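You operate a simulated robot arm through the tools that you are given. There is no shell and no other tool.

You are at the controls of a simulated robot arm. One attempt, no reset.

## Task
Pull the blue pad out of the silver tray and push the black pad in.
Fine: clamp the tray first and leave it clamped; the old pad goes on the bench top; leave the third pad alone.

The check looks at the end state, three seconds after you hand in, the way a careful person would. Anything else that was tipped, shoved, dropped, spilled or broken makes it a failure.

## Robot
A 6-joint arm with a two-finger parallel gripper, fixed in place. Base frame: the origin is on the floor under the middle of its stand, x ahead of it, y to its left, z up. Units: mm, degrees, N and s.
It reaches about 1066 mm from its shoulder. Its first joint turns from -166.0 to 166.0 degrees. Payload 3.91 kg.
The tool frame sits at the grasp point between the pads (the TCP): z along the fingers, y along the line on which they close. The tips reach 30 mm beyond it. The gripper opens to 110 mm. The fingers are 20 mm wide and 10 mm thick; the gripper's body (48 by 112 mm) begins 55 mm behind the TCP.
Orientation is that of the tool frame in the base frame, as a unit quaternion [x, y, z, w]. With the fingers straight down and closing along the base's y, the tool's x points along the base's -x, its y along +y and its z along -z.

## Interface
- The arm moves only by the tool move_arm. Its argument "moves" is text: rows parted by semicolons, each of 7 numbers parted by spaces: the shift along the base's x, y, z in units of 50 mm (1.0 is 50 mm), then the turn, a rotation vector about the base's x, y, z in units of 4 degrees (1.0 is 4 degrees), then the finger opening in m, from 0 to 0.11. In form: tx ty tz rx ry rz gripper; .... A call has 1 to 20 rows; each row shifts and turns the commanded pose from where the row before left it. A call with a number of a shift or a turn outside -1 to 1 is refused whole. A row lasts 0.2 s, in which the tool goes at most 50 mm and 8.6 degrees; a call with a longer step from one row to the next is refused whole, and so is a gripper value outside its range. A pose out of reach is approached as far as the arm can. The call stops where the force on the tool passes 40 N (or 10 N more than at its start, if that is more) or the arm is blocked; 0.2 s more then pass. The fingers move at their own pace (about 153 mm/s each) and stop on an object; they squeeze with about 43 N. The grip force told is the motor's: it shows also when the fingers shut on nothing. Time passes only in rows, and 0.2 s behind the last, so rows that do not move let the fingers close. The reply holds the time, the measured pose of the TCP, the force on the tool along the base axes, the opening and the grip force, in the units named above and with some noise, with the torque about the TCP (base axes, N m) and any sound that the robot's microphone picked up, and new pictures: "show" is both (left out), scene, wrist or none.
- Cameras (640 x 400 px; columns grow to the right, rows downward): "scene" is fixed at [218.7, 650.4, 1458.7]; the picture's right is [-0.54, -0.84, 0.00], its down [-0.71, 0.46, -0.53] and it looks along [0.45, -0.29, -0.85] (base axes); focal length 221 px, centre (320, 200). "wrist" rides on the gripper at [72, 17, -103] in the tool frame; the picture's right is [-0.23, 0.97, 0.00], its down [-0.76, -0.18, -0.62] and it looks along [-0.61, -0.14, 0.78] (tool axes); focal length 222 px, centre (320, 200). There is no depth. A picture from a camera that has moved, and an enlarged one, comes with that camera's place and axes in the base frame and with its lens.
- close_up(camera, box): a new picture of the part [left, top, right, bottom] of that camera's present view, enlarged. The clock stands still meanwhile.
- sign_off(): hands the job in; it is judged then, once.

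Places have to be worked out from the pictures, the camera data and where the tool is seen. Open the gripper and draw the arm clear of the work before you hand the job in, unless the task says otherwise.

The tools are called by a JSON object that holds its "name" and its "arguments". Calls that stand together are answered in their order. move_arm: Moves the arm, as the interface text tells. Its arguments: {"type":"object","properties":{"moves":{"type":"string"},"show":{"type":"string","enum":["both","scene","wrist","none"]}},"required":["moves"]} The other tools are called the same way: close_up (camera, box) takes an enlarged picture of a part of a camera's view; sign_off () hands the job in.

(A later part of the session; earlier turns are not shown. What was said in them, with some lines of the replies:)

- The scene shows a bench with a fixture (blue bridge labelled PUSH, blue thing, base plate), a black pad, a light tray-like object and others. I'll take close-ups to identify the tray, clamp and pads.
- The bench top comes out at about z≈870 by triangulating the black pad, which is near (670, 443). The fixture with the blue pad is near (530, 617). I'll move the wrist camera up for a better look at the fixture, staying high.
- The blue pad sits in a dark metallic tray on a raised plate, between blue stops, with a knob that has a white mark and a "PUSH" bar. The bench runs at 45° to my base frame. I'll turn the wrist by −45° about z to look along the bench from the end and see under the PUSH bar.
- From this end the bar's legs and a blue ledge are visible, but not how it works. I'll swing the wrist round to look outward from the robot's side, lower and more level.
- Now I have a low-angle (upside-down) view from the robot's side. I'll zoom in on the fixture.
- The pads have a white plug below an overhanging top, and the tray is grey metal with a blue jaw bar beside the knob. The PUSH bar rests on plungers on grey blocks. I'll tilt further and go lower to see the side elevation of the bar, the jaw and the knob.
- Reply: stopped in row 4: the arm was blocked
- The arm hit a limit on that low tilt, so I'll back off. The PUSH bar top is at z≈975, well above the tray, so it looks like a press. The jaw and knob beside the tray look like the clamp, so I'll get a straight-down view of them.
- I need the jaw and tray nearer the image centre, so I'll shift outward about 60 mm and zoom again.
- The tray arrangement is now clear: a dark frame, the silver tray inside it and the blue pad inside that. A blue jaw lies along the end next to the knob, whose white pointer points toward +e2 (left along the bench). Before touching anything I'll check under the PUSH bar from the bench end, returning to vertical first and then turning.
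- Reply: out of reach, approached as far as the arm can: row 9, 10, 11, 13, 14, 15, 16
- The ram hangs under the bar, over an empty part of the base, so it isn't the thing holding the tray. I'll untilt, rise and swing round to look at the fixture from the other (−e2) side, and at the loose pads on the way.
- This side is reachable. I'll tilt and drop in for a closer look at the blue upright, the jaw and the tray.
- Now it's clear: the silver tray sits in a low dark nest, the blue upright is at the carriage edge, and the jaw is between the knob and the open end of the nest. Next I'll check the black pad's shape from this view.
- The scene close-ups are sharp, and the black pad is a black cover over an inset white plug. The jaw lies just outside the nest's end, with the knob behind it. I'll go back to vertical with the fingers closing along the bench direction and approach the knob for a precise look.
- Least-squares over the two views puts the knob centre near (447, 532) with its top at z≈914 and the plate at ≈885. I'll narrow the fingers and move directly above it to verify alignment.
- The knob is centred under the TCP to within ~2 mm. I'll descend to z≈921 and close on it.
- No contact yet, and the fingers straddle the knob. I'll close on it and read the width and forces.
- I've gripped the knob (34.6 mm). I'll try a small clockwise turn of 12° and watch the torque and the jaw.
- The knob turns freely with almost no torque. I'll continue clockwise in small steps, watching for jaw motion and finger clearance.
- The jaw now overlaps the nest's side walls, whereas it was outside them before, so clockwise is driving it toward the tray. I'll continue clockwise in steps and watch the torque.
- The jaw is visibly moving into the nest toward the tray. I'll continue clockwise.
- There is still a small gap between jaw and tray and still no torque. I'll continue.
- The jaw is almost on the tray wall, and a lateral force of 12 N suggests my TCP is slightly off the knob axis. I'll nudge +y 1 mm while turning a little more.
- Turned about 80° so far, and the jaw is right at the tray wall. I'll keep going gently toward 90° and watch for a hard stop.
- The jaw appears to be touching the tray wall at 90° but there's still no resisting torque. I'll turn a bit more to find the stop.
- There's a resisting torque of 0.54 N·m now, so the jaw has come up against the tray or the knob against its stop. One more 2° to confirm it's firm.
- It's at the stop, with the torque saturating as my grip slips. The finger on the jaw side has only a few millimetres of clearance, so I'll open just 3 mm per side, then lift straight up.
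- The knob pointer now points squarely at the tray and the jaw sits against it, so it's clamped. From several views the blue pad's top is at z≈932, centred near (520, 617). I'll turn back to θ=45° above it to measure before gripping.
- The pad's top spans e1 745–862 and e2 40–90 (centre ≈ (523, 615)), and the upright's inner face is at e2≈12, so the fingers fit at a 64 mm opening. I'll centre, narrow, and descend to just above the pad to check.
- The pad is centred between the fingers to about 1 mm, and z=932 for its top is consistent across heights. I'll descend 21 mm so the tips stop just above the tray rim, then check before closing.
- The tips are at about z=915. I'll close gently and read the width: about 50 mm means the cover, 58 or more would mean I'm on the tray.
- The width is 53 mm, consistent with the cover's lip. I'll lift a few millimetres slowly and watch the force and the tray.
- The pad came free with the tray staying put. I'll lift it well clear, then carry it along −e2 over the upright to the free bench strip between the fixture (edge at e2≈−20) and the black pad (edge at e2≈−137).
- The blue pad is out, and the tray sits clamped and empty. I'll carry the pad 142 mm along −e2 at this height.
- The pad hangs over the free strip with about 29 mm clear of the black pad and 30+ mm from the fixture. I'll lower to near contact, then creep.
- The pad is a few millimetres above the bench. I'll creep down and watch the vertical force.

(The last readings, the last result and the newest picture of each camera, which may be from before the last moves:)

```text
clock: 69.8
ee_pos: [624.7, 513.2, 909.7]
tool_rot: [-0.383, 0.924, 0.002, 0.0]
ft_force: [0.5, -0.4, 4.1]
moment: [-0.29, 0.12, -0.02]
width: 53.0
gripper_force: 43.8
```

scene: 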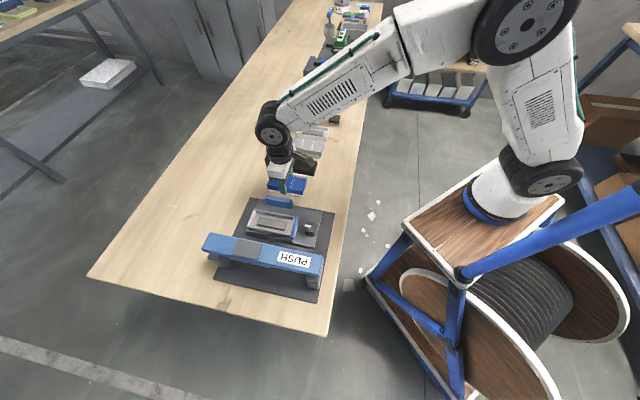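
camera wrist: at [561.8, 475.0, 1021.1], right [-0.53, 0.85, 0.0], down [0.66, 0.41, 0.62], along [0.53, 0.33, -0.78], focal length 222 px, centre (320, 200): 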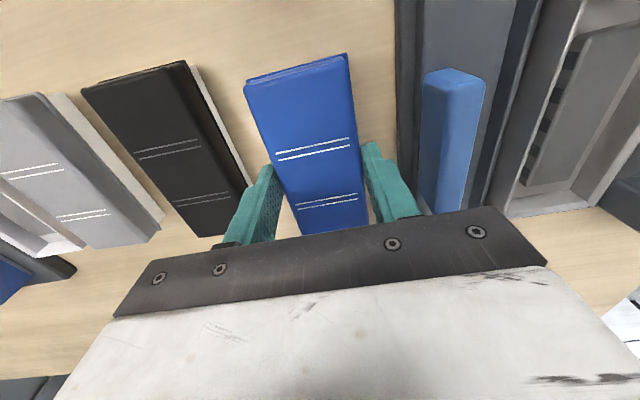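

Contact at 4 N, at TCP z=909.7 as predicted. I'll release to 62 mm and rise straight up.

{"name": "move_arm", "arguments": {"moves": "0 0 0 0 0 0 0.062; 0 0 0 0 0 0 0.062; 0 0 0.2 0 0 0 0.062; 0 0 0.5 0 0 0 0.062; 0 0 0.8 0 0 0 0.062; 0 0 0.8 0 0 0 0.062; 0 0 0 0 0 0 0.062", "show": "both"}}

{"name": "close_up", "arguments": {"camera": "scene", "box": [220, 140, 350, 260]}}

```text
clock: 71.4
ee_pos: [624.1, 513.7, 1024.5]
tool_rot: [-0.382, 0.924, 0.002, -0.001]
ft_force: [-1.6, 0.7, -0.7]
moment: [-0.02, 0.01, 0.06]
width: 62.0
gripper_force: 0.1
camera wrist: at [561.7, 475.0, 1128.0], right [-0.53, 0.85, 0.0], down [0.66, 0.41, 0.62], along [0.53, 0.33, -0.78], focal length 222 px, centre (320, 200)
```

scene: 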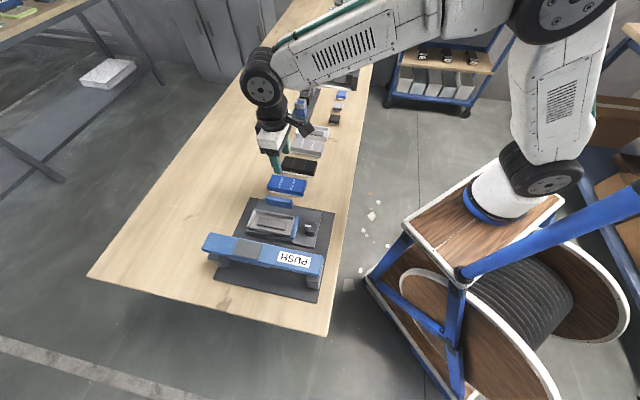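
wrist: 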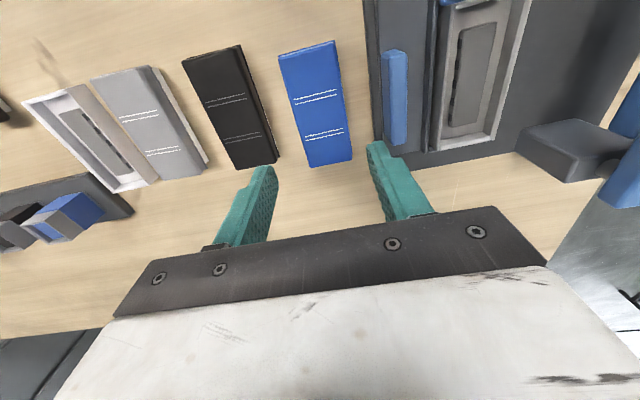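

```text
3.33 times, centred on (285, 200) of scene
camera zoom: at [218.7, 650.4, 1458.7], right [-0.54, -0.84, 0.0], down [-0.71, 0.46, -0.53], along [0.45, -0.29, -0.85], focal length 736 px, centre (437, 200)
```

zoom: 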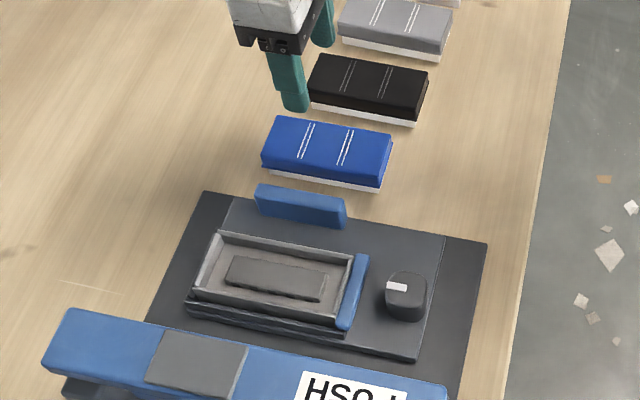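

The blue pad is safely on the bench. Now I'll go above the black pad and measure it from the wrist camera.

{"name": "move_arm", "arguments": {"moves": "0.313 -0.475 0 0 0 0 0.064; 0.313 -0.475 0 0 0 0 0.064; 0.313 -0.475 0 0 0 0 0.064; 0 0 0 0 0 0 0.064", "show": "wrist"}}

{"name": "close_up", "arguments": {"camera": "wrist", "box": [220, 50, 420, 220]}}

```text
clock: 72.4
ee_pos: [670.1, 441.6, 1024.7]
tool_rot: [-0.383, 0.924, 0.001, 0.0]
ft_force: [-0.4, 0.6, 0.0]
moment: [-0.03, 0.03, -0.02]
width: 64.2
gripper_force: 0.0
camera wrist: at [608.3, 403.3, 1128.0], right [-0.53, 0.85, 0.0], down [0.66, 0.41, 0.62], along [0.53, 0.33, -0.78], focal length 222 px, centre (320, 200)
```

wrist: 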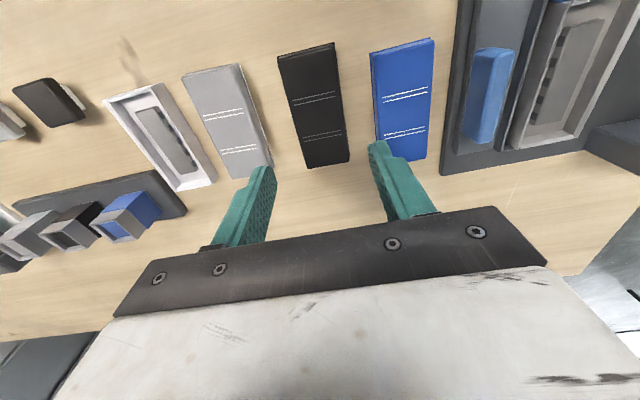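

```text
2.35 times, centred on (320, 135) of wrist
camera zoom: at [608.3, 403.3, 1128.0], right [-0.53, 0.85, 0.0], down [0.66, 0.41, 0.62], along [0.53, 0.33, -0.78], focal length 523 px, centre (320, 353)
```

zoom: 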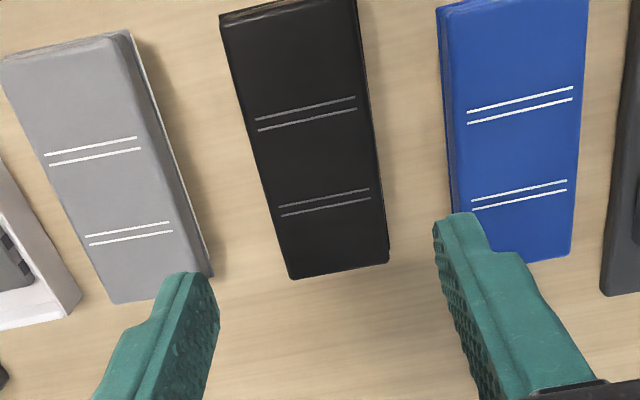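

The black pad is centred at e1≈789, e2≈−164.6 and is rotated about −2° relative to the fixture. I'll match that yaw, centre on it and descend in two stages.

{"name": "move_arm", "arguments": {"moves": "0.06 -0.012 0 0 0 -0.5 0.064; 0 0 -0.4 0 0 0 0.064; 0 0 -0.5 0 0 0 0.064; 0 0 -0.5 0 0 0 0.064; 0 0 -0.3 0 0 0 0.064; 0 0 0 0 0 0 0.064", "show": "both"}}

{"name": "close_up", "arguments": {"camera": "wrist", "box": [220, 70, 420, 240]}}

{"name": "close_up", "arguments": {"camera": "scene", "box": [250, 130, 340, 200]}}

```text
clock: 73.8
ee_pos: [674.1, 442.1, 940.1]
tool_rot: [-0.366, 0.93, 0.001, 0.001]
ft_force: [0.6, -0.1, 0.2]
moment: [0.0, 0.02, 0.02]
width: 63.8
gripper_force: 0.0
camera wrist: at [609.7, 405.6, 1042.8], right [-0.5, 0.87, 0.0], down [0.68, 0.39, 0.62], along [0.54, 0.31, -0.78], focal length 222 px, centre (320, 200)
```

scene: 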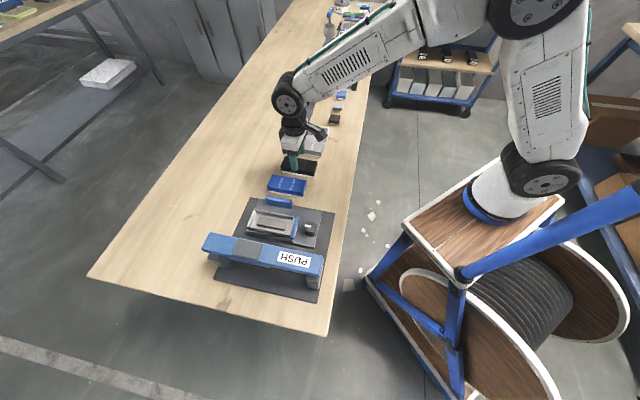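
wrist: 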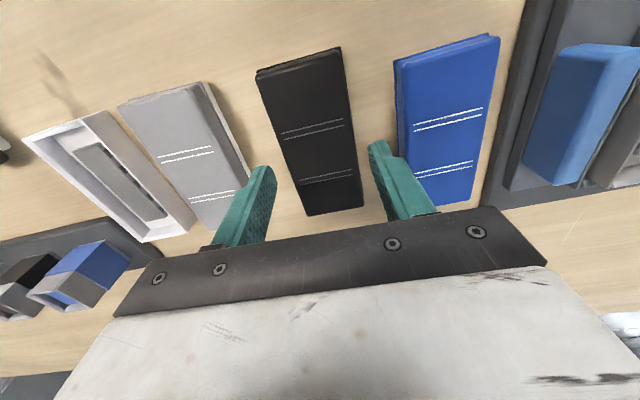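

```text
2.35 times, centred on (320, 155) of wrist
camera zoom: at [609.7, 405.6, 1042.8], right [-0.5, 0.87, 0.0], down [0.68, 0.39, 0.62], along [0.54, 0.31, -0.78], focal length 523 px, centre (320, 306)
```

zoom: 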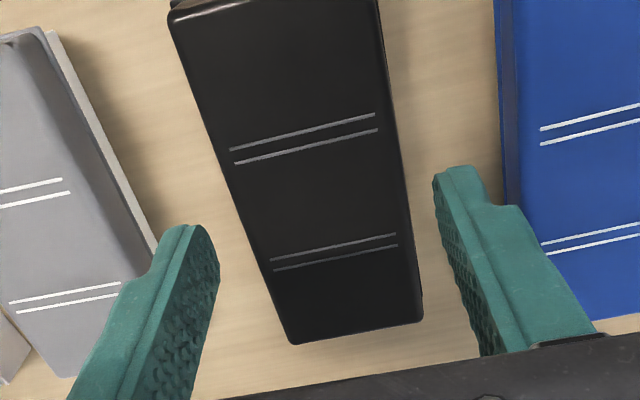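

```text
5.71 times, centred on (295, 165) of scene
camera zoom: at [218.7, 650.4, 1458.7], right [-0.54, -0.84, 0.0], down [-0.71, 0.46, -0.53], along [0.45, -0.29, -0.85], focal length 1263 px, centre (463, 400)
```

zoom: 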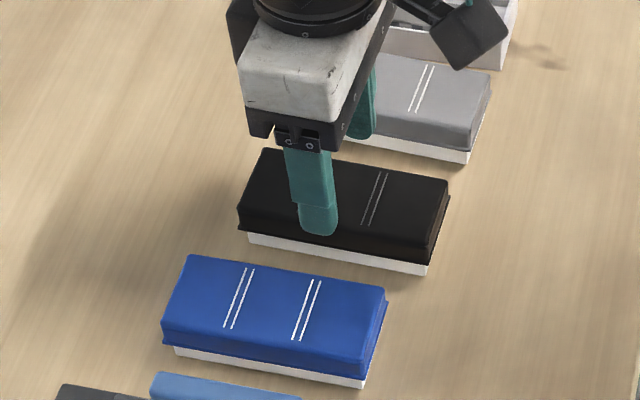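

The pad is centred under the tool to within 0.5 mm and aligned, with 20+ mm to the neighbours on both sides. I'll descend 30 mm and close.

{"name": "move_arm", "arguments": {"moves": "0 0 -0.3 0 0 0 0.064; 0 0 -0.2 0 0 0 0.064; 0 0 -0.1 0 0 0 0.064; 0 0 0 0 0 0 0.064; 0 0 0 0 0 0 0.04; 0 0 0 0 0 0 0.04; 0 0 0 0 0 0 0.04", "show": "both"}}

{"name": "close_up", "arguments": {"camera": "scene", "box": [250, 130, 340, 200]}}

```text
clock: 75.4
ee_pos: [674.5, 442.0, 910.1]
tool_rot: [-0.366, 0.93, 0.001, 0.0]
ft_force: [0.2, -0.2, 0.2]
moment: [0.03, 0.01, 0.0]
width: 53.3
gripper_force: 43.3
camera wrist: at [610.4, 405.5, 1013.3], right [-0.5, 0.87, 0.0], down [0.68, 0.39, 0.62], along [0.54, 0.31, -0.78], focal length 222 px, centre (320, 200)
```

scene: 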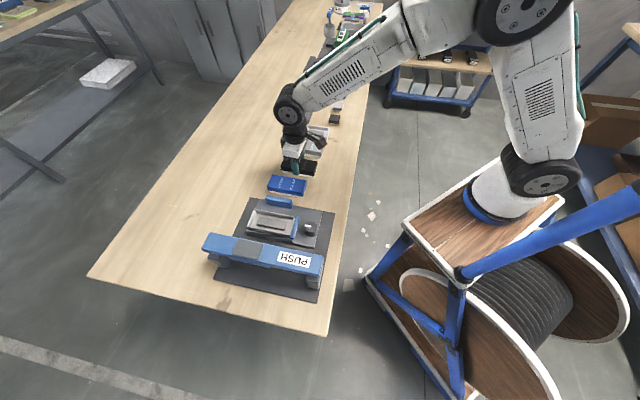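
wrist: 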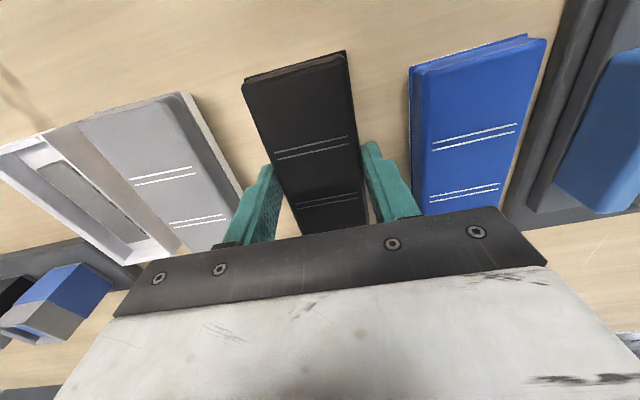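

```text
5.71 times, centred on (295, 165) of scene
camera zoom: at [218.7, 650.4, 1458.7], right [-0.54, -0.84, 0.0], down [-0.71, 0.46, -0.53], along [0.45, -0.29, -0.85], focal length 1263 px, centre (463, 400)
```

zoom: 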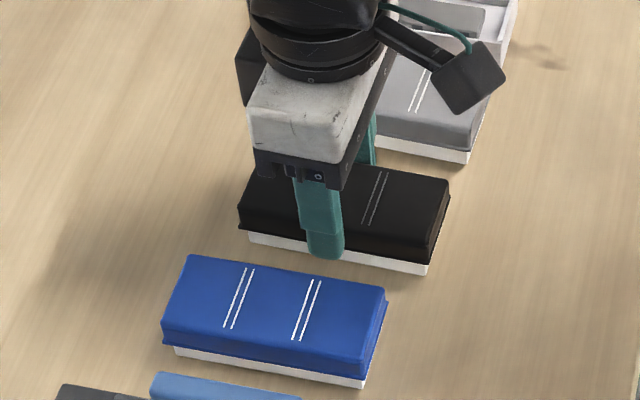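

Gripped the black pad at 53.3 mm. I'll lift it clear and take a close look at how it sits in the fingers.

{"name": "move_arm", "arguments": {"moves": "0 0 0.1 0 0 0 0.04; 0 0 0.3 0 0 0 0.04; 0 0 0.5 0 0 0 0.04; 0 0 0.5 0 0 0 0.04; 0 0 0.5 0 0 0 0.04; 0 0 0.4 0 0 0 0.04; 0 0 0 0 0 0 0.04", "show": "both"}}

{"name": "close_up", "arguments": {"camera": "wrist", "box": [230, 40, 390, 240]}}

{"name": "close_up", "arguments": {"camera": "scene", "box": [240, 110, 350, 200]}}

```text
clock: 77.0
ee_pos: [674.9, 441.1, 1024.6]
tool_rot: [-0.366, 0.93, 0.002, 0.0]
ft_force: [0.1, 0.2, -0.8]
moment: [0.0, -0.03, -0.01]
width: 53.1
gripper_force: 43.1
camera wrist: at [610.6, 405.3, 1129.0], right [-0.5, 0.87, 0.0], down [0.68, 0.39, 0.62], along [0.54, 0.31, -0.78], focal length 222 px, centre (320, 200)
```

scene: 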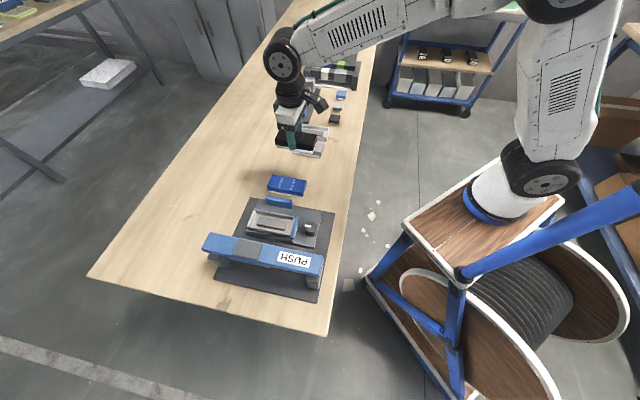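
wrist: 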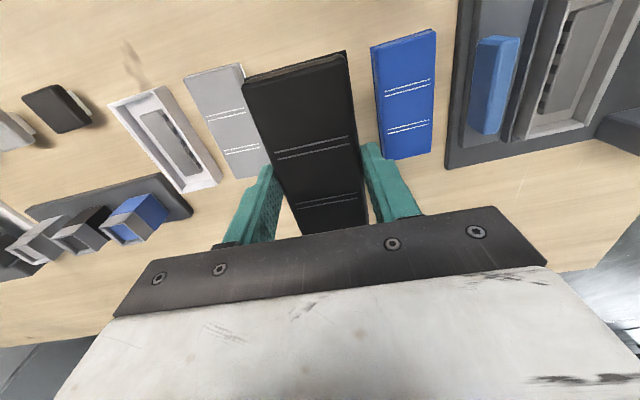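

```text
2.00 times, centred on (310, 140) of wrist
camera zoom: at [610.6, 405.3, 1129.0], right [-0.5, 0.87, 0.0], down [0.68, 0.39, 0.62], along [0.54, 0.31, -0.78], focal length 444 px, centre (340, 320)
```

zoom: 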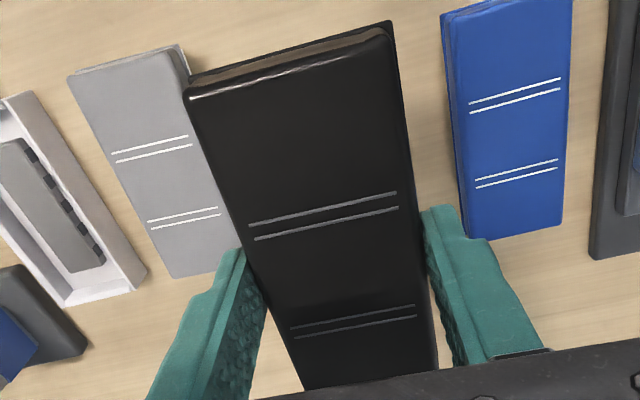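

```text
4.44 times, centred on (295, 155) of scene
camera zoom: at [218.7, 650.4, 1458.7], right [-0.54, -0.84, 0.0], down [-0.71, 0.46, -0.53], along [0.45, -0.29, -0.85], focal length 982 px, centre (431, 400)
```

zoom: 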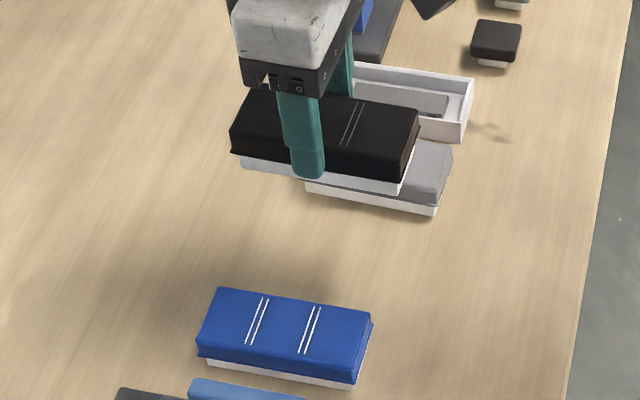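

The black pad sits centred and aligned in the grip, almost exactly as the blue one did. I'll carry it above the tray to the blue pad's recorded position (e1≈806.5, e2≈65) and rotate +2° back to the tray's yaw.

{"name": "move_arm", "arguments": {"moves": "-0.3 0.35 0 0 0 0.1 0.04; -0.5 0.58 0 0 0 0.1 0.04; -0.55 0.635 0 0 0 0.1 0.04; -0.55 0.635 0 0 0 0.1 0.04; -0.55 0.635 0 0 0 0.11 0.04; -0.4 0.45 0 0 0 0 0.04; -0.16 0.201 0 0 0 0 0.04; 0 0 0 0 0 0 0.04", "show": "both"}}

{"name": "close_up", "arguments": {"camera": "scene", "box": [220, 170, 340, 260]}}

{"name": "close_up", "arguments": {"camera": "wrist", "box": [230, 40, 390, 240]}}

```text
clock: 78.8
ee_pos: [523.2, 615.2, 1024.7]
tool_rot: [-0.383, 0.924, 0.002, 0.0]
ft_force: [0.5, -0.5, -0.8]
moment: [-0.02, 0.01, 0.0]
width: 52.8
gripper_force: 43.4
camera wrist: at [460.8, 577.8, 1128.6], right [-0.53, 0.85, 0.0], down [0.66, 0.41, 0.62], along [0.53, 0.33, -0.78], focal length 222 px, centre (320, 200)
```

scene: 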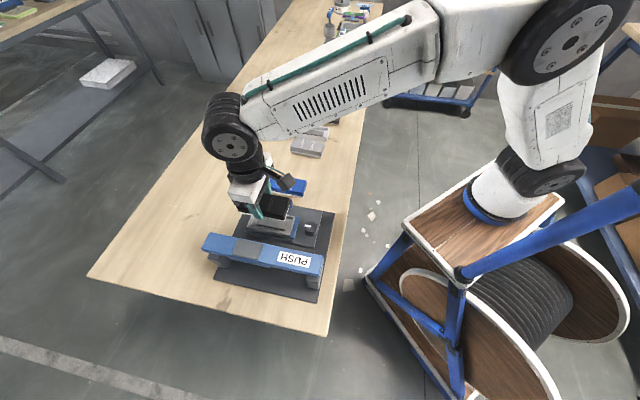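
wrist: 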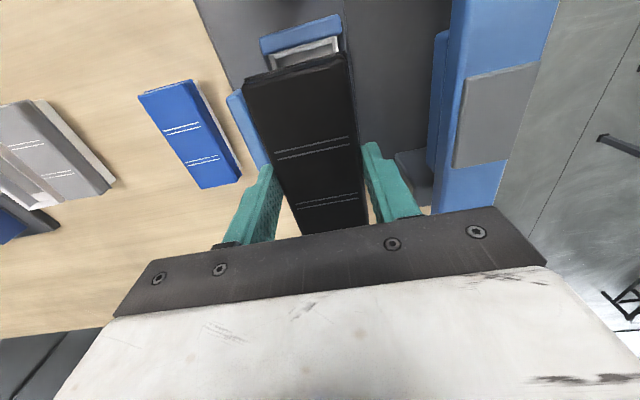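

```text
4.44 times, centred on (280, 215) of scene
camera zoom: at [218.7, 650.4, 1458.7], right [-0.54, -0.84, 0.0], down [-0.71, 0.46, -0.53], along [0.45, -0.29, -0.85], focal length 982 px, centre (498, 133)
```

zoom: 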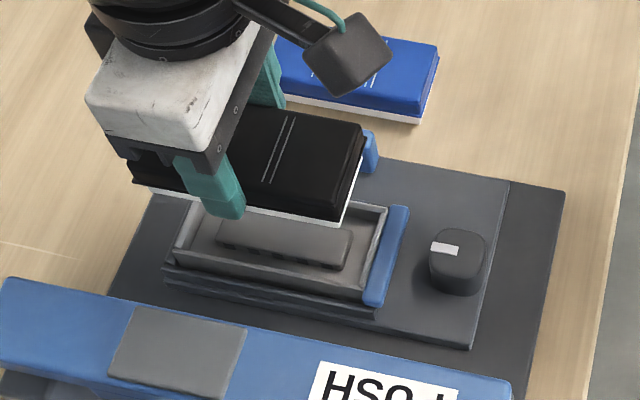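

```text
2.00 times, centred on (310, 140) of wrist
camera zoom: at [460.8, 577.8, 1128.6], right [-0.53, 0.85, 0.0], down [0.66, 0.41, 0.62], along [0.53, 0.33, -0.78], focal length 444 px, centre (340, 320)
```

zoom: 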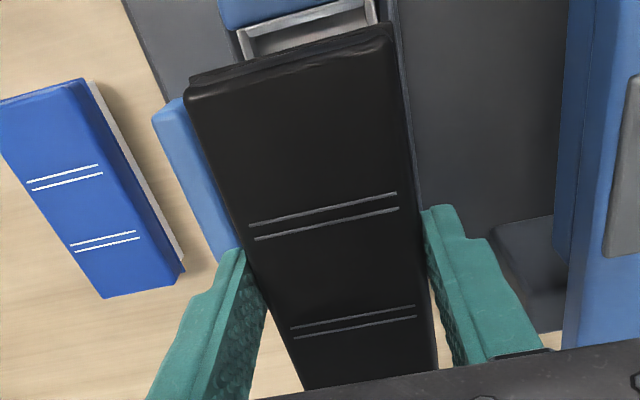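

Position matches the blue pad's pose within ~0.7 mm. I'll correct e2 by −0.7 mm and descend until the plug is just above the rim, then check.

{"name": "move_arm", "arguments": {"moves": "0.01 -0.01 -0.3 0 0 0 0.04; 0 0 -0.4 0 0 0 0.04; 0 0 -0.3 0 0 0 0.04; 0 0 -0.2 0 0 0 0.04; 0 0 0 0 0 0 0.04", "show": "wrist"}}

{"name": "close_up", "arguments": {"camera": "scene", "box": [230, 190, 320, 250]}}

{"name": "close_up", "arguments": {"camera": "wrist", "box": [230, 20, 390, 120]}}

```text
clock: 80.0
ee_pos: [524.1, 615.8, 965.0]
tool_rot: [-0.382, 0.924, 0.002, 0.001]
ft_force: [-0.2, -0.4, -1.1]
moment: [-0.01, 0.02, 0.0]
width: 53.2
gripper_force: 42.8
camera wrist: at [461.5, 577.3, 1068.5], right [-0.53, 0.85, 0.0], down [0.66, 0.41, 0.62], along [0.53, 0.33, -0.78], focal length 222 px, centre (320, 200)
```

wrist: 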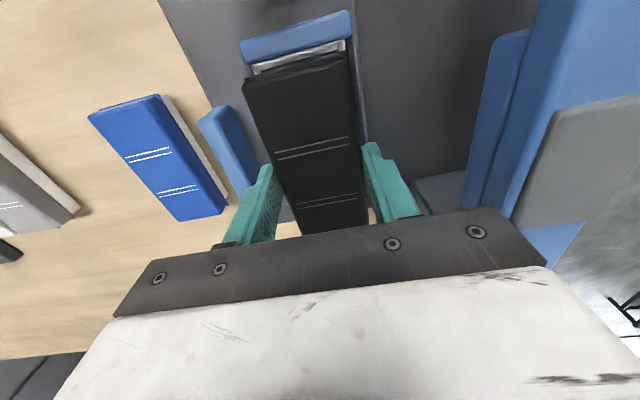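

```text
6.67 times, centred on (275, 220) of scene
camera zoom: at [218.7, 650.4, 1458.7], right [-0.54, -0.84, 0.0], down [-0.71, 0.46, -0.53], along [0.45, -0.29, -0.85], focal length 1473 px, centre (620, 67)
```

zoom: 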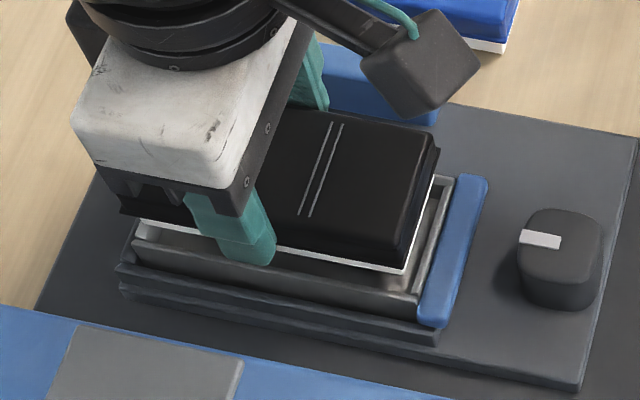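

```text
4.00 times, centred on (310, 70) of wrist
camera zoom: at [461.5, 577.3, 1068.5], right [-0.53, 0.85, 0.0], down [0.66, 0.41, 0.62], along [0.53, 0.33, -0.78], focal length 888 px, centre (360, 720)
```

zoom: 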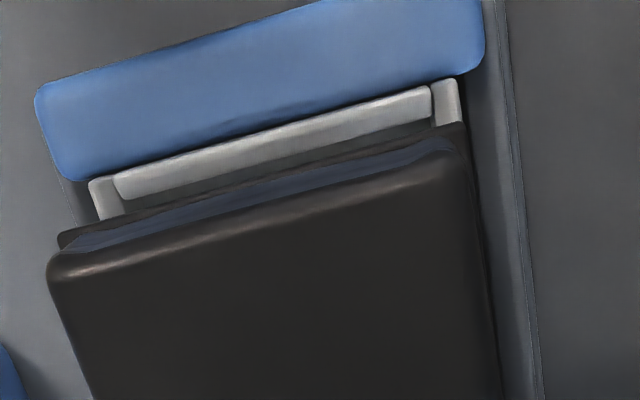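

The pad is aligned over the tray to within about half a millimetre (tray centre e2≈65.3, pad ≈64.8). I'll creep down while monitoring the force.

{"name": "move_arm", "arguments": {"moves": "0 0 -0.06 0 0 0 0.04; 0 0 -0.06 0 0 0 0.04; 0 0 -0.04 0 0 0 0.04; 0 0 -0.04 0 0 0 0.04; 0 0 -0.04 0 0 0 0.04", "show": "none"}}

{"name": "close_up", "arguments": {"camera": "scene", "box": [230, 190, 320, 250]}}

```text
clock: 81.2
ee_pos: [523.6, 615.8, 952.7]
tool_rot: [-0.383, 0.924, 0.003, 0.0]
ft_force: [-0.4, 0.3, -0.6]
moment: [-0.01, -0.03, -0.03]
width: 53.0
gripper_force: 42.9
```

```text
6.67 times, centred on (275, 220) of scene
camera zoom: at [218.7, 650.4, 1458.7], right [-0.54, -0.84, 0.0], down [-0.71, 0.46, -0.53], along [0.45, -0.29, -0.85], focal length 1473 px, centre (620, 67)
```

zoom: 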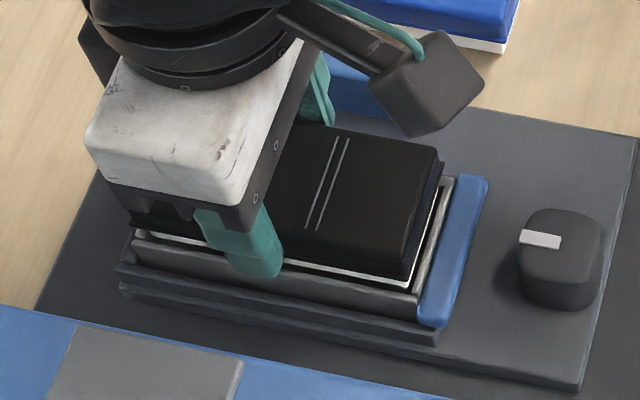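

No contact force and the plug is entering the tray. I'll continue in 1 mm steps.

{"name": "move_arm", "arguments": {"moves": "0 0 -0.02 0 0 0 0.04; 0 0 -0.02 0 0 0 0.04; 0 0 -0.02 0 0 0 0.04; 0 0 -0.02 0 0 0 0.04", "show": "none"}}

{"name": "close_up", "arguments": {"camera": "scene", "box": [230, 190, 320, 250]}}

```text
clock: 82.2
ee_pos: [524.3, 616.5, 948.5]
tool_rot: [-0.383, 0.924, 0.001, 0.001]
ft_force: [0.3, 0.4, 0.0]
moment: [0.01, 0.0, 0.0]
width: 52.9
gripper_force: 43.2
```

```text
6.67 times, centred on (275, 220) of scene
camera zoom: at [218.7, 650.4, 1458.7], right [-0.54, -0.84, 0.0], down [-0.71, 0.46, -0.53], along [0.45, -0.29, -0.85], focal length 1473 px, centre (620, 67)
```

zoom: 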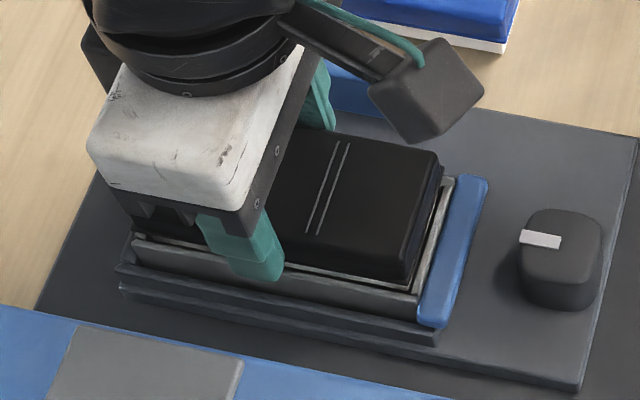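

Still free. I'll continue down to the expected seat depth (TCP≈944.7) and watch the force.

{"name": "move_arm", "arguments": {"moves": "0 0 -0.02 0 0 0 0.04; 0 0 -0.02 0 0 0 0.04; 0 0 -0.02 0 0 0 0.04", "show": "wrist"}}

{"name": "close_up", "arguments": {"camera": "scene", "box": [230, 190, 320, 250]}}

```text
clock: 83.0
ee_pos: [525.1, 615.6, 944.9]
tool_rot: [-0.384, 0.924, 0.002, 0.0]
ft_force: [-0.3, -0.5, -0.8]
moment: [0.01, 0.03, 0.03]
width: 53.0
gripper_force: 43.0
camera wrist: at [462.0, 577.2, 1049.4], right [-0.53, 0.85, 0.0], down [0.66, 0.41, 0.62], along [0.53, 0.33, -0.78], focal length 222 px, centre (320, 200)
```

wrist: 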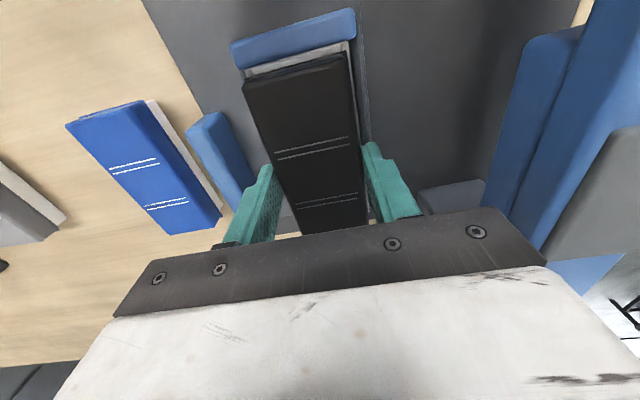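

```text
6.67 times, centred on (275, 220) of scene
camera zoom: at [218.7, 650.4, 1458.7], right [-0.54, -0.84, 0.0], down [-0.71, 0.46, -0.53], along [0.45, -0.29, -0.85], focal length 1473 px, centre (620, 67)
```

zoom: 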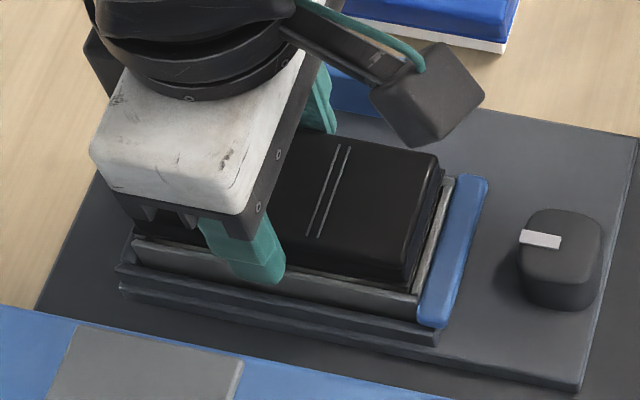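

About 1.7 mm above the blue pad's seated height, with still no resistance. I'll continue in finer steps.

{"name": "move_arm", "arguments": {"moves": "0 0 -0.016 0 0 0 0.04; 0 0 -0.016 0 0 0 0.04; 0 0 -0.016 0 0 0 0.04", "show": "wrist"}}

{"name": "close_up", "arguments": {"camera": "scene", "box": [230, 190, 320, 250]}}

```text
clock: 83.8
ee_pos: [524.0, 616.8, 943.0]
tool_rot: [-0.383, 0.924, 0.002, 0.0]
ft_force: [-1.9, 0.4, 2.4]
moment: [-0.28, -0.14, 0.03]
width: 53.3
gripper_force: 42.6
camera wrist: at [461.8, 577.3, 1047.3], right [-0.53, 0.85, 0.0], down [0.66, 0.41, 0.62], along [0.53, 0.33, -0.78], focal length 222 px, centre (320, 200)
```

wrist: 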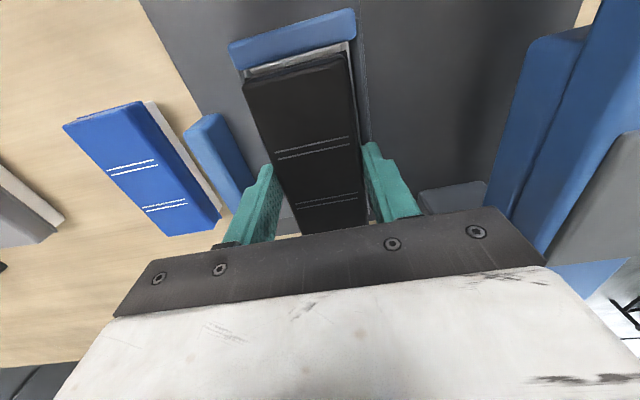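

```text
6.67 times, centred on (275, 220) of scene
camera zoom: at [218.7, 650.4, 1458.7], right [-0.54, -0.84, 0.0], down [-0.71, 0.46, -0.53], along [0.45, -0.29, -0.85], focal length 1473 px, centre (620, 67)
```

zoom: 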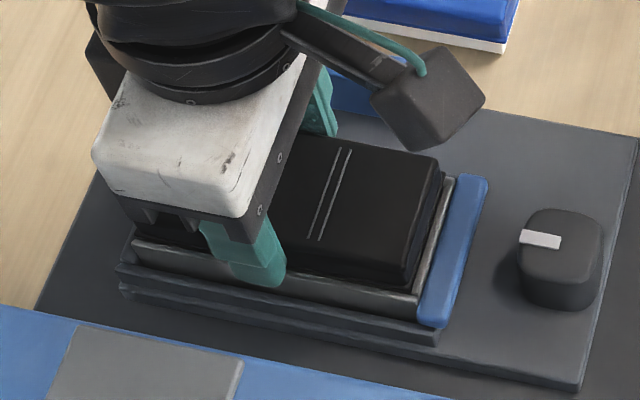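

Contact began at the same height as the seated blue pad. I'll press further to make sure it's fully home, in 0.5–1 mm steps.

{"name": "move_arm", "arguments": {"moves": "0 0 -0.02 0 0 0 0.04; 0 0 -0.02 0 0 0 0.04", "show": "none"}}

```text
clock: 84.4
ee_pos: [523.6, 616.0, 944.2]
tool_rot: [-0.383, 0.924, 0.003, 0.002]
ft_force: [-0.5, -2.3, 20.8]
moment: [-1.0, 0.44, 0.06]
width: 53.0
gripper_force: 42.7
```

20.8 N now, with no clear motion. I'll push a bit further toward the limit to see whether it clicks home.

{"name": "move_arm", "arguments": {"moves": "0 0 -0.016 0 0 0 0.04; 0 0 -0.016 0 0 0 0.04", "show": "wrist"}}

{"name": "close_up", "arguments": {"camera": "scene", "box": [230, 190, 320, 250]}}

```text
clock: 85.0
ee_pos: [524.4, 615.8, 944.5]
tool_rot: [-0.382, 0.924, 0.004, 0.002]
ft_force: [-0.2, 0.0, 38.2]
moment: [-0.24, 0.1, 0.04]
width: 53.0
gripper_force: 42.9
camera wrist: at [461.3, 576.9, 1046.7], right [-0.53, 0.85, 0.01], down [0.66, 0.41, 0.63], along [0.53, 0.34, -0.78], focal length 222 px, centre (320, 200)
```

wrist: 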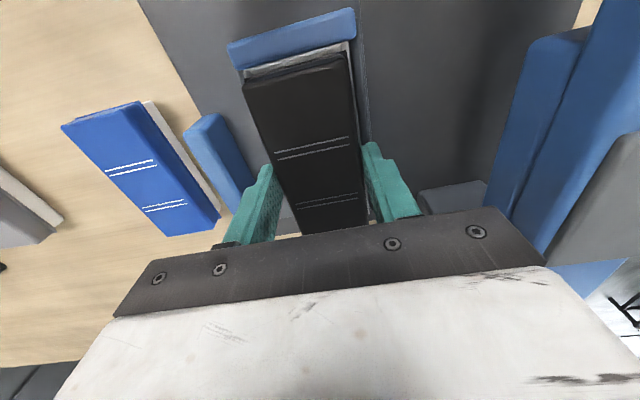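

```text
6.67 times, centred on (275, 220) of scene
camera zoom: at [218.7, 650.4, 1458.7], right [-0.54, -0.84, 0.0], down [-0.71, 0.46, -0.53], along [0.45, -0.29, -0.85], focal length 1473 px, centre (620, 67)
```

zoom: 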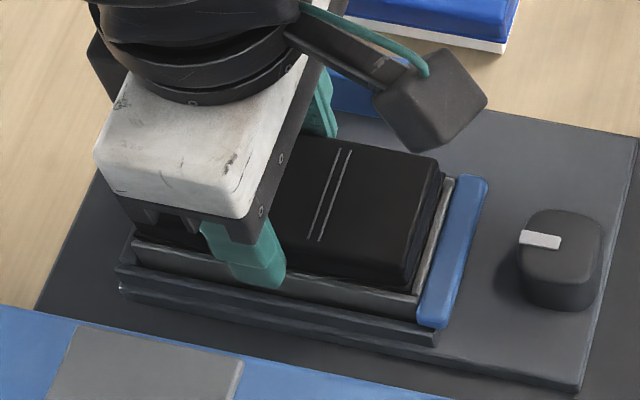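

It's solid at 38 N with no further travel, so the pad is seated at the same level the blue one was. I'll relieve the push, open the fingers, and rise straight up.

{"name": "move_arm", "arguments": {"moves": "0 0 0.04 0 0 0 0.04; 0 0 0.024 0 0 0 0.04; 0 0 0 0 0 0 0.062; 0 0 0 0 0 0 0.062; 0 0 0 0 0 0 0.062", "show": "none"}}

{"name": "move_arm", "arguments": {"moves": "0 0 0.1 0 0 0 0.062; 0 0 0.3 0 0 0 0.062; 0 0 0.5 0 0 0 0.062; 0 0 0.7 0 0 0 0.062; 0 0 0.4 0 0 0 0.062; 0 0 0 0 0 0 0.062", "show": "both"}}

{"name": "close_up", "arguments": {"camera": "scene", "box": [230, 190, 340, 255]}}

{"name": "close_up", "arguments": {"camera": "wrist", "box": [220, 30, 420, 220]}}

```text
clock: 86.2
ee_pos: [524.4, 614.5, 943.0]
tool_rot: [-0.383, 0.924, 0.002, 0.0]
ft_force: [-0.2, 0.0, 0.7]
moment: [0.01, -0.04, 0.0]
width: 62.1
gripper_force: 0.1
```

```text
clock: 87.6
ee_pos: [523.6, 615.5, 1044.2]
tool_rot: [-0.383, 0.924, 0.002, 0.001]
ft_force: [-0.3, -0.4, 1.1]
moment: [-0.01, -0.01, 0.03]
width: 62.1
gripper_force: 0.0
camera wrist: at [462.1, 577.0, 1147.5], right [-0.53, 0.85, 0.0], down [0.66, 0.41, 0.62], along [0.53, 0.33, -0.78], focal length 222 px, centre (320, 200)
```

scene: 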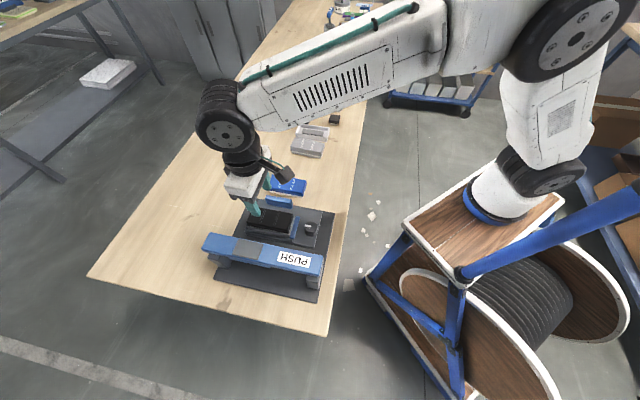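
wrist: 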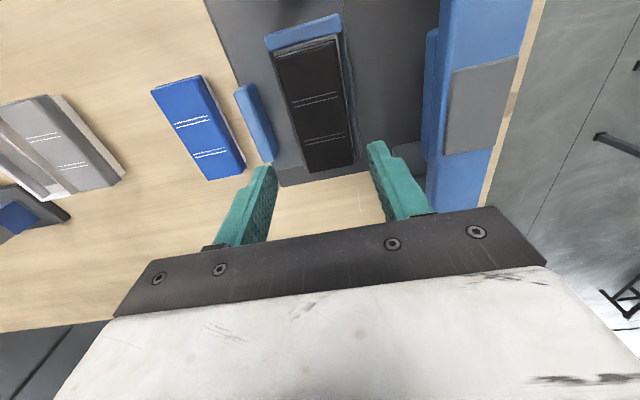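

```text
5.82 times, centred on (285, 222) of scene
camera zoom: at [218.7, 650.4, 1458.7], right [-0.54, -0.84, 0.0], down [-0.71, 0.46, -0.53], along [0.45, -0.29, -0.85], focal length 1286 px, centre (524, 69)
```

zoom: 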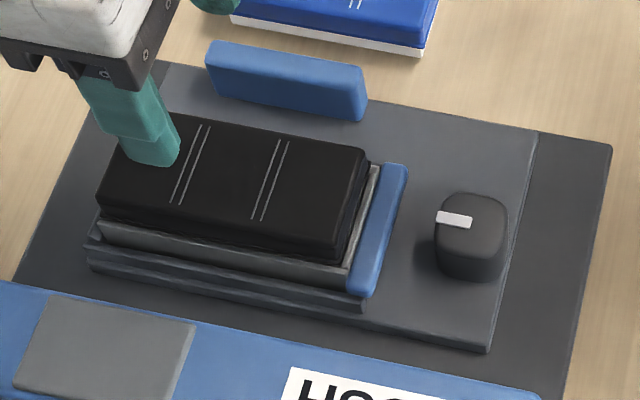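

```text
2.11 times, centred on (320, 125) of wrist
camera zoom: at [462.1, 577.0, 1147.5], right [-0.53, 0.85, 0.0], down [0.66, 0.41, 0.62], along [0.53, 0.33, -0.78], focal length 468 px, centre (320, 358)
```

zoom: 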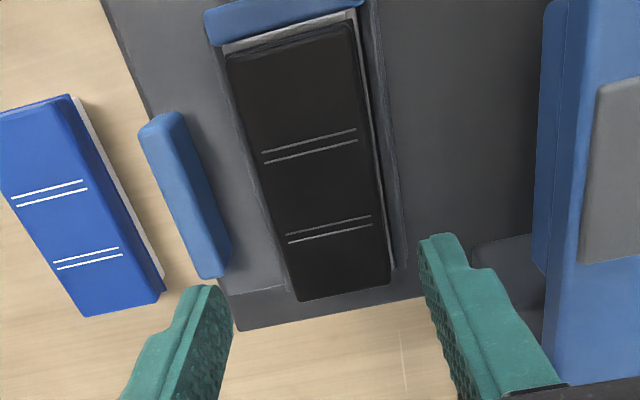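

The black pad's lines and corners land on the same scene pixels as the blue pad's did when seated, so it's fully home. The knob pointer is exactly 90° toward the tray and the jaw is against the tray. I'll open the gripper, raise the arm and draw it back clear of the bench.

{"name": "move_arm", "arguments": {"moves": "0 0 0.6 0 0 0 0.08; 0 0 0.8 0 0 0 0.11; 0 0 0.8 0 0 0 0.11; 0 0 0.8 0 0 0 0.11; -0.3 -0.6 0 0 0 0 0.11; -0.36 -0.75 0 0 0 0 0.11; -0.36 -0.75 0 0 0 0 0.11; -0.36 -0.75 0 0 0 0 0.11; -0.36 -0.75 0 0 0 0 0.11; -0.36 -0.75 0 0 0 0 0.11; 0 0 0 0 0 0 0.11", "show": "both"}}

{"name": "close_up", "arguments": {"camera": "scene", "box": [190, 140, 350, 310]}}

{"name": "close_up", "arguments": {"camera": "scene", "box": [230, 190, 340, 255]}}

```text
clock: 90.0
ee_pos: [420.0, 397.8, 1193.3]
tool_rot: [-0.383, 0.924, 0.002, 0.0]
ft_force: [0.5, 0.5, 0.3]
moment: [-0.03, 0.02, -0.02]
width: 110.0
gripper_force: 0.1
camera wrist: at [357.5, 360.0, 1295.9], right [-0.53, 0.85, 0.0], down [0.66, 0.41, 0.62], along [0.53, 0.33, -0.78], focal length 222 px, centre (320, 200)
```

scene: 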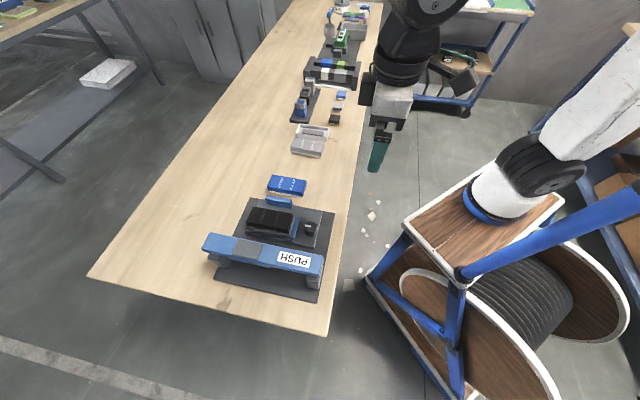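
wrist: 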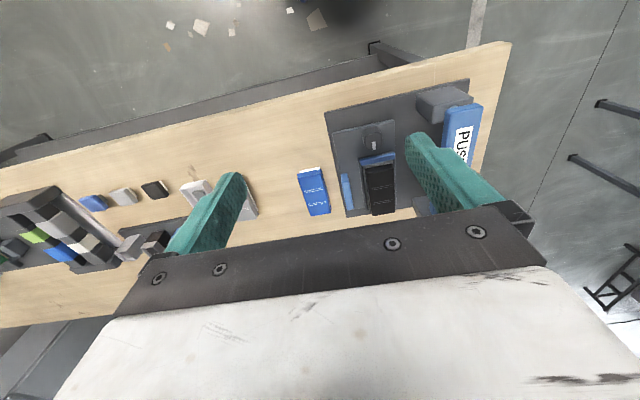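

```text
2.35 times, centred on (270, 225) of scene
camera zoom: at [218.7, 650.4, 1458.7], right [-0.54, -0.84, 0.0], down [-0.71, 0.46, -0.53], along [0.45, -0.29, -0.85], focal length 520 px, centre (438, 141)
```

zoom: 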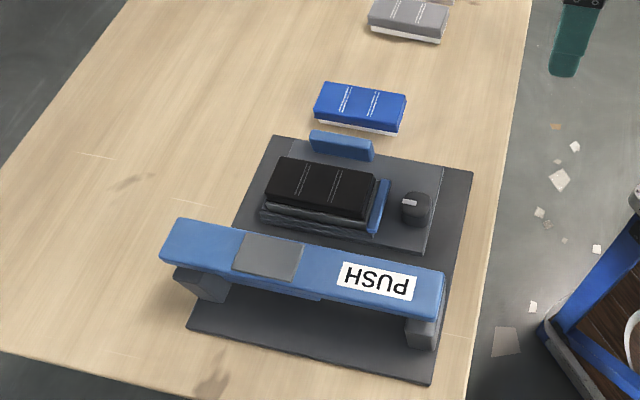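

```text
5.82 times, centred on (285, 222) of scene
camera zoom: at [218.7, 650.4, 1458.7], right [-0.54, -0.84, 0.0], down [-0.71, 0.46, -0.53], along [0.45, -0.29, -0.85], focal length 1286 px, centre (524, 69)
```

zoom: 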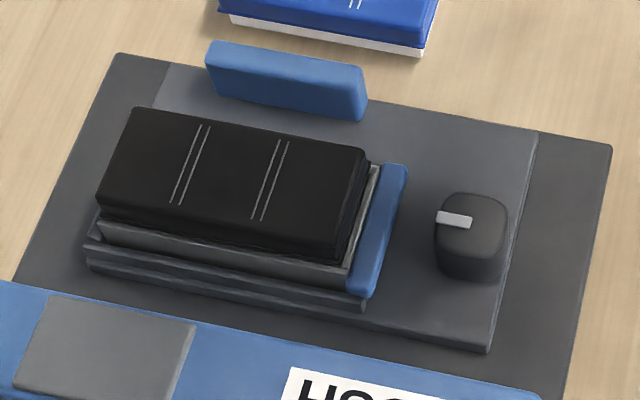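

The final check shows the tray clamped with the knob at its stop and the jaw on the tray. The black pad is seated where the blue one was, the blue pad lies flat on the bench, and the grey pad and everything else are unmoved. The gripper is open and clear, so I'm handing in.

{"name": "sign_off", "arguments": {}}

```text
The job is handed in.
```

The pad swap is done and handed in: the blue pad is out of the silver tray and the black pad is in. The result of the check hasn't come back to me.

- **Clamp:** I clamped the tray first by turning the knob 90° clockwise until it stopped, with the jaw against the tray. It is still clamped.
- **Blue pad:** it lies flat on the bench top, in the gap between the tray fixture and where the black pad used to be.
- **Black pad:** I pressed it in until it stopped moving, at about 38 N. In the fixed camera view it sits exactly where the blue pad did.
- **Third pad:** I didn't touch the grey pad, and nothing else on the bench looks moved in the final pictures.

I did not use the bar marked PUSH. I took it to be a separate press rather than part of the clamp, and the pad went fully in without it.

The gripper is open and the arm is clear of the bench.
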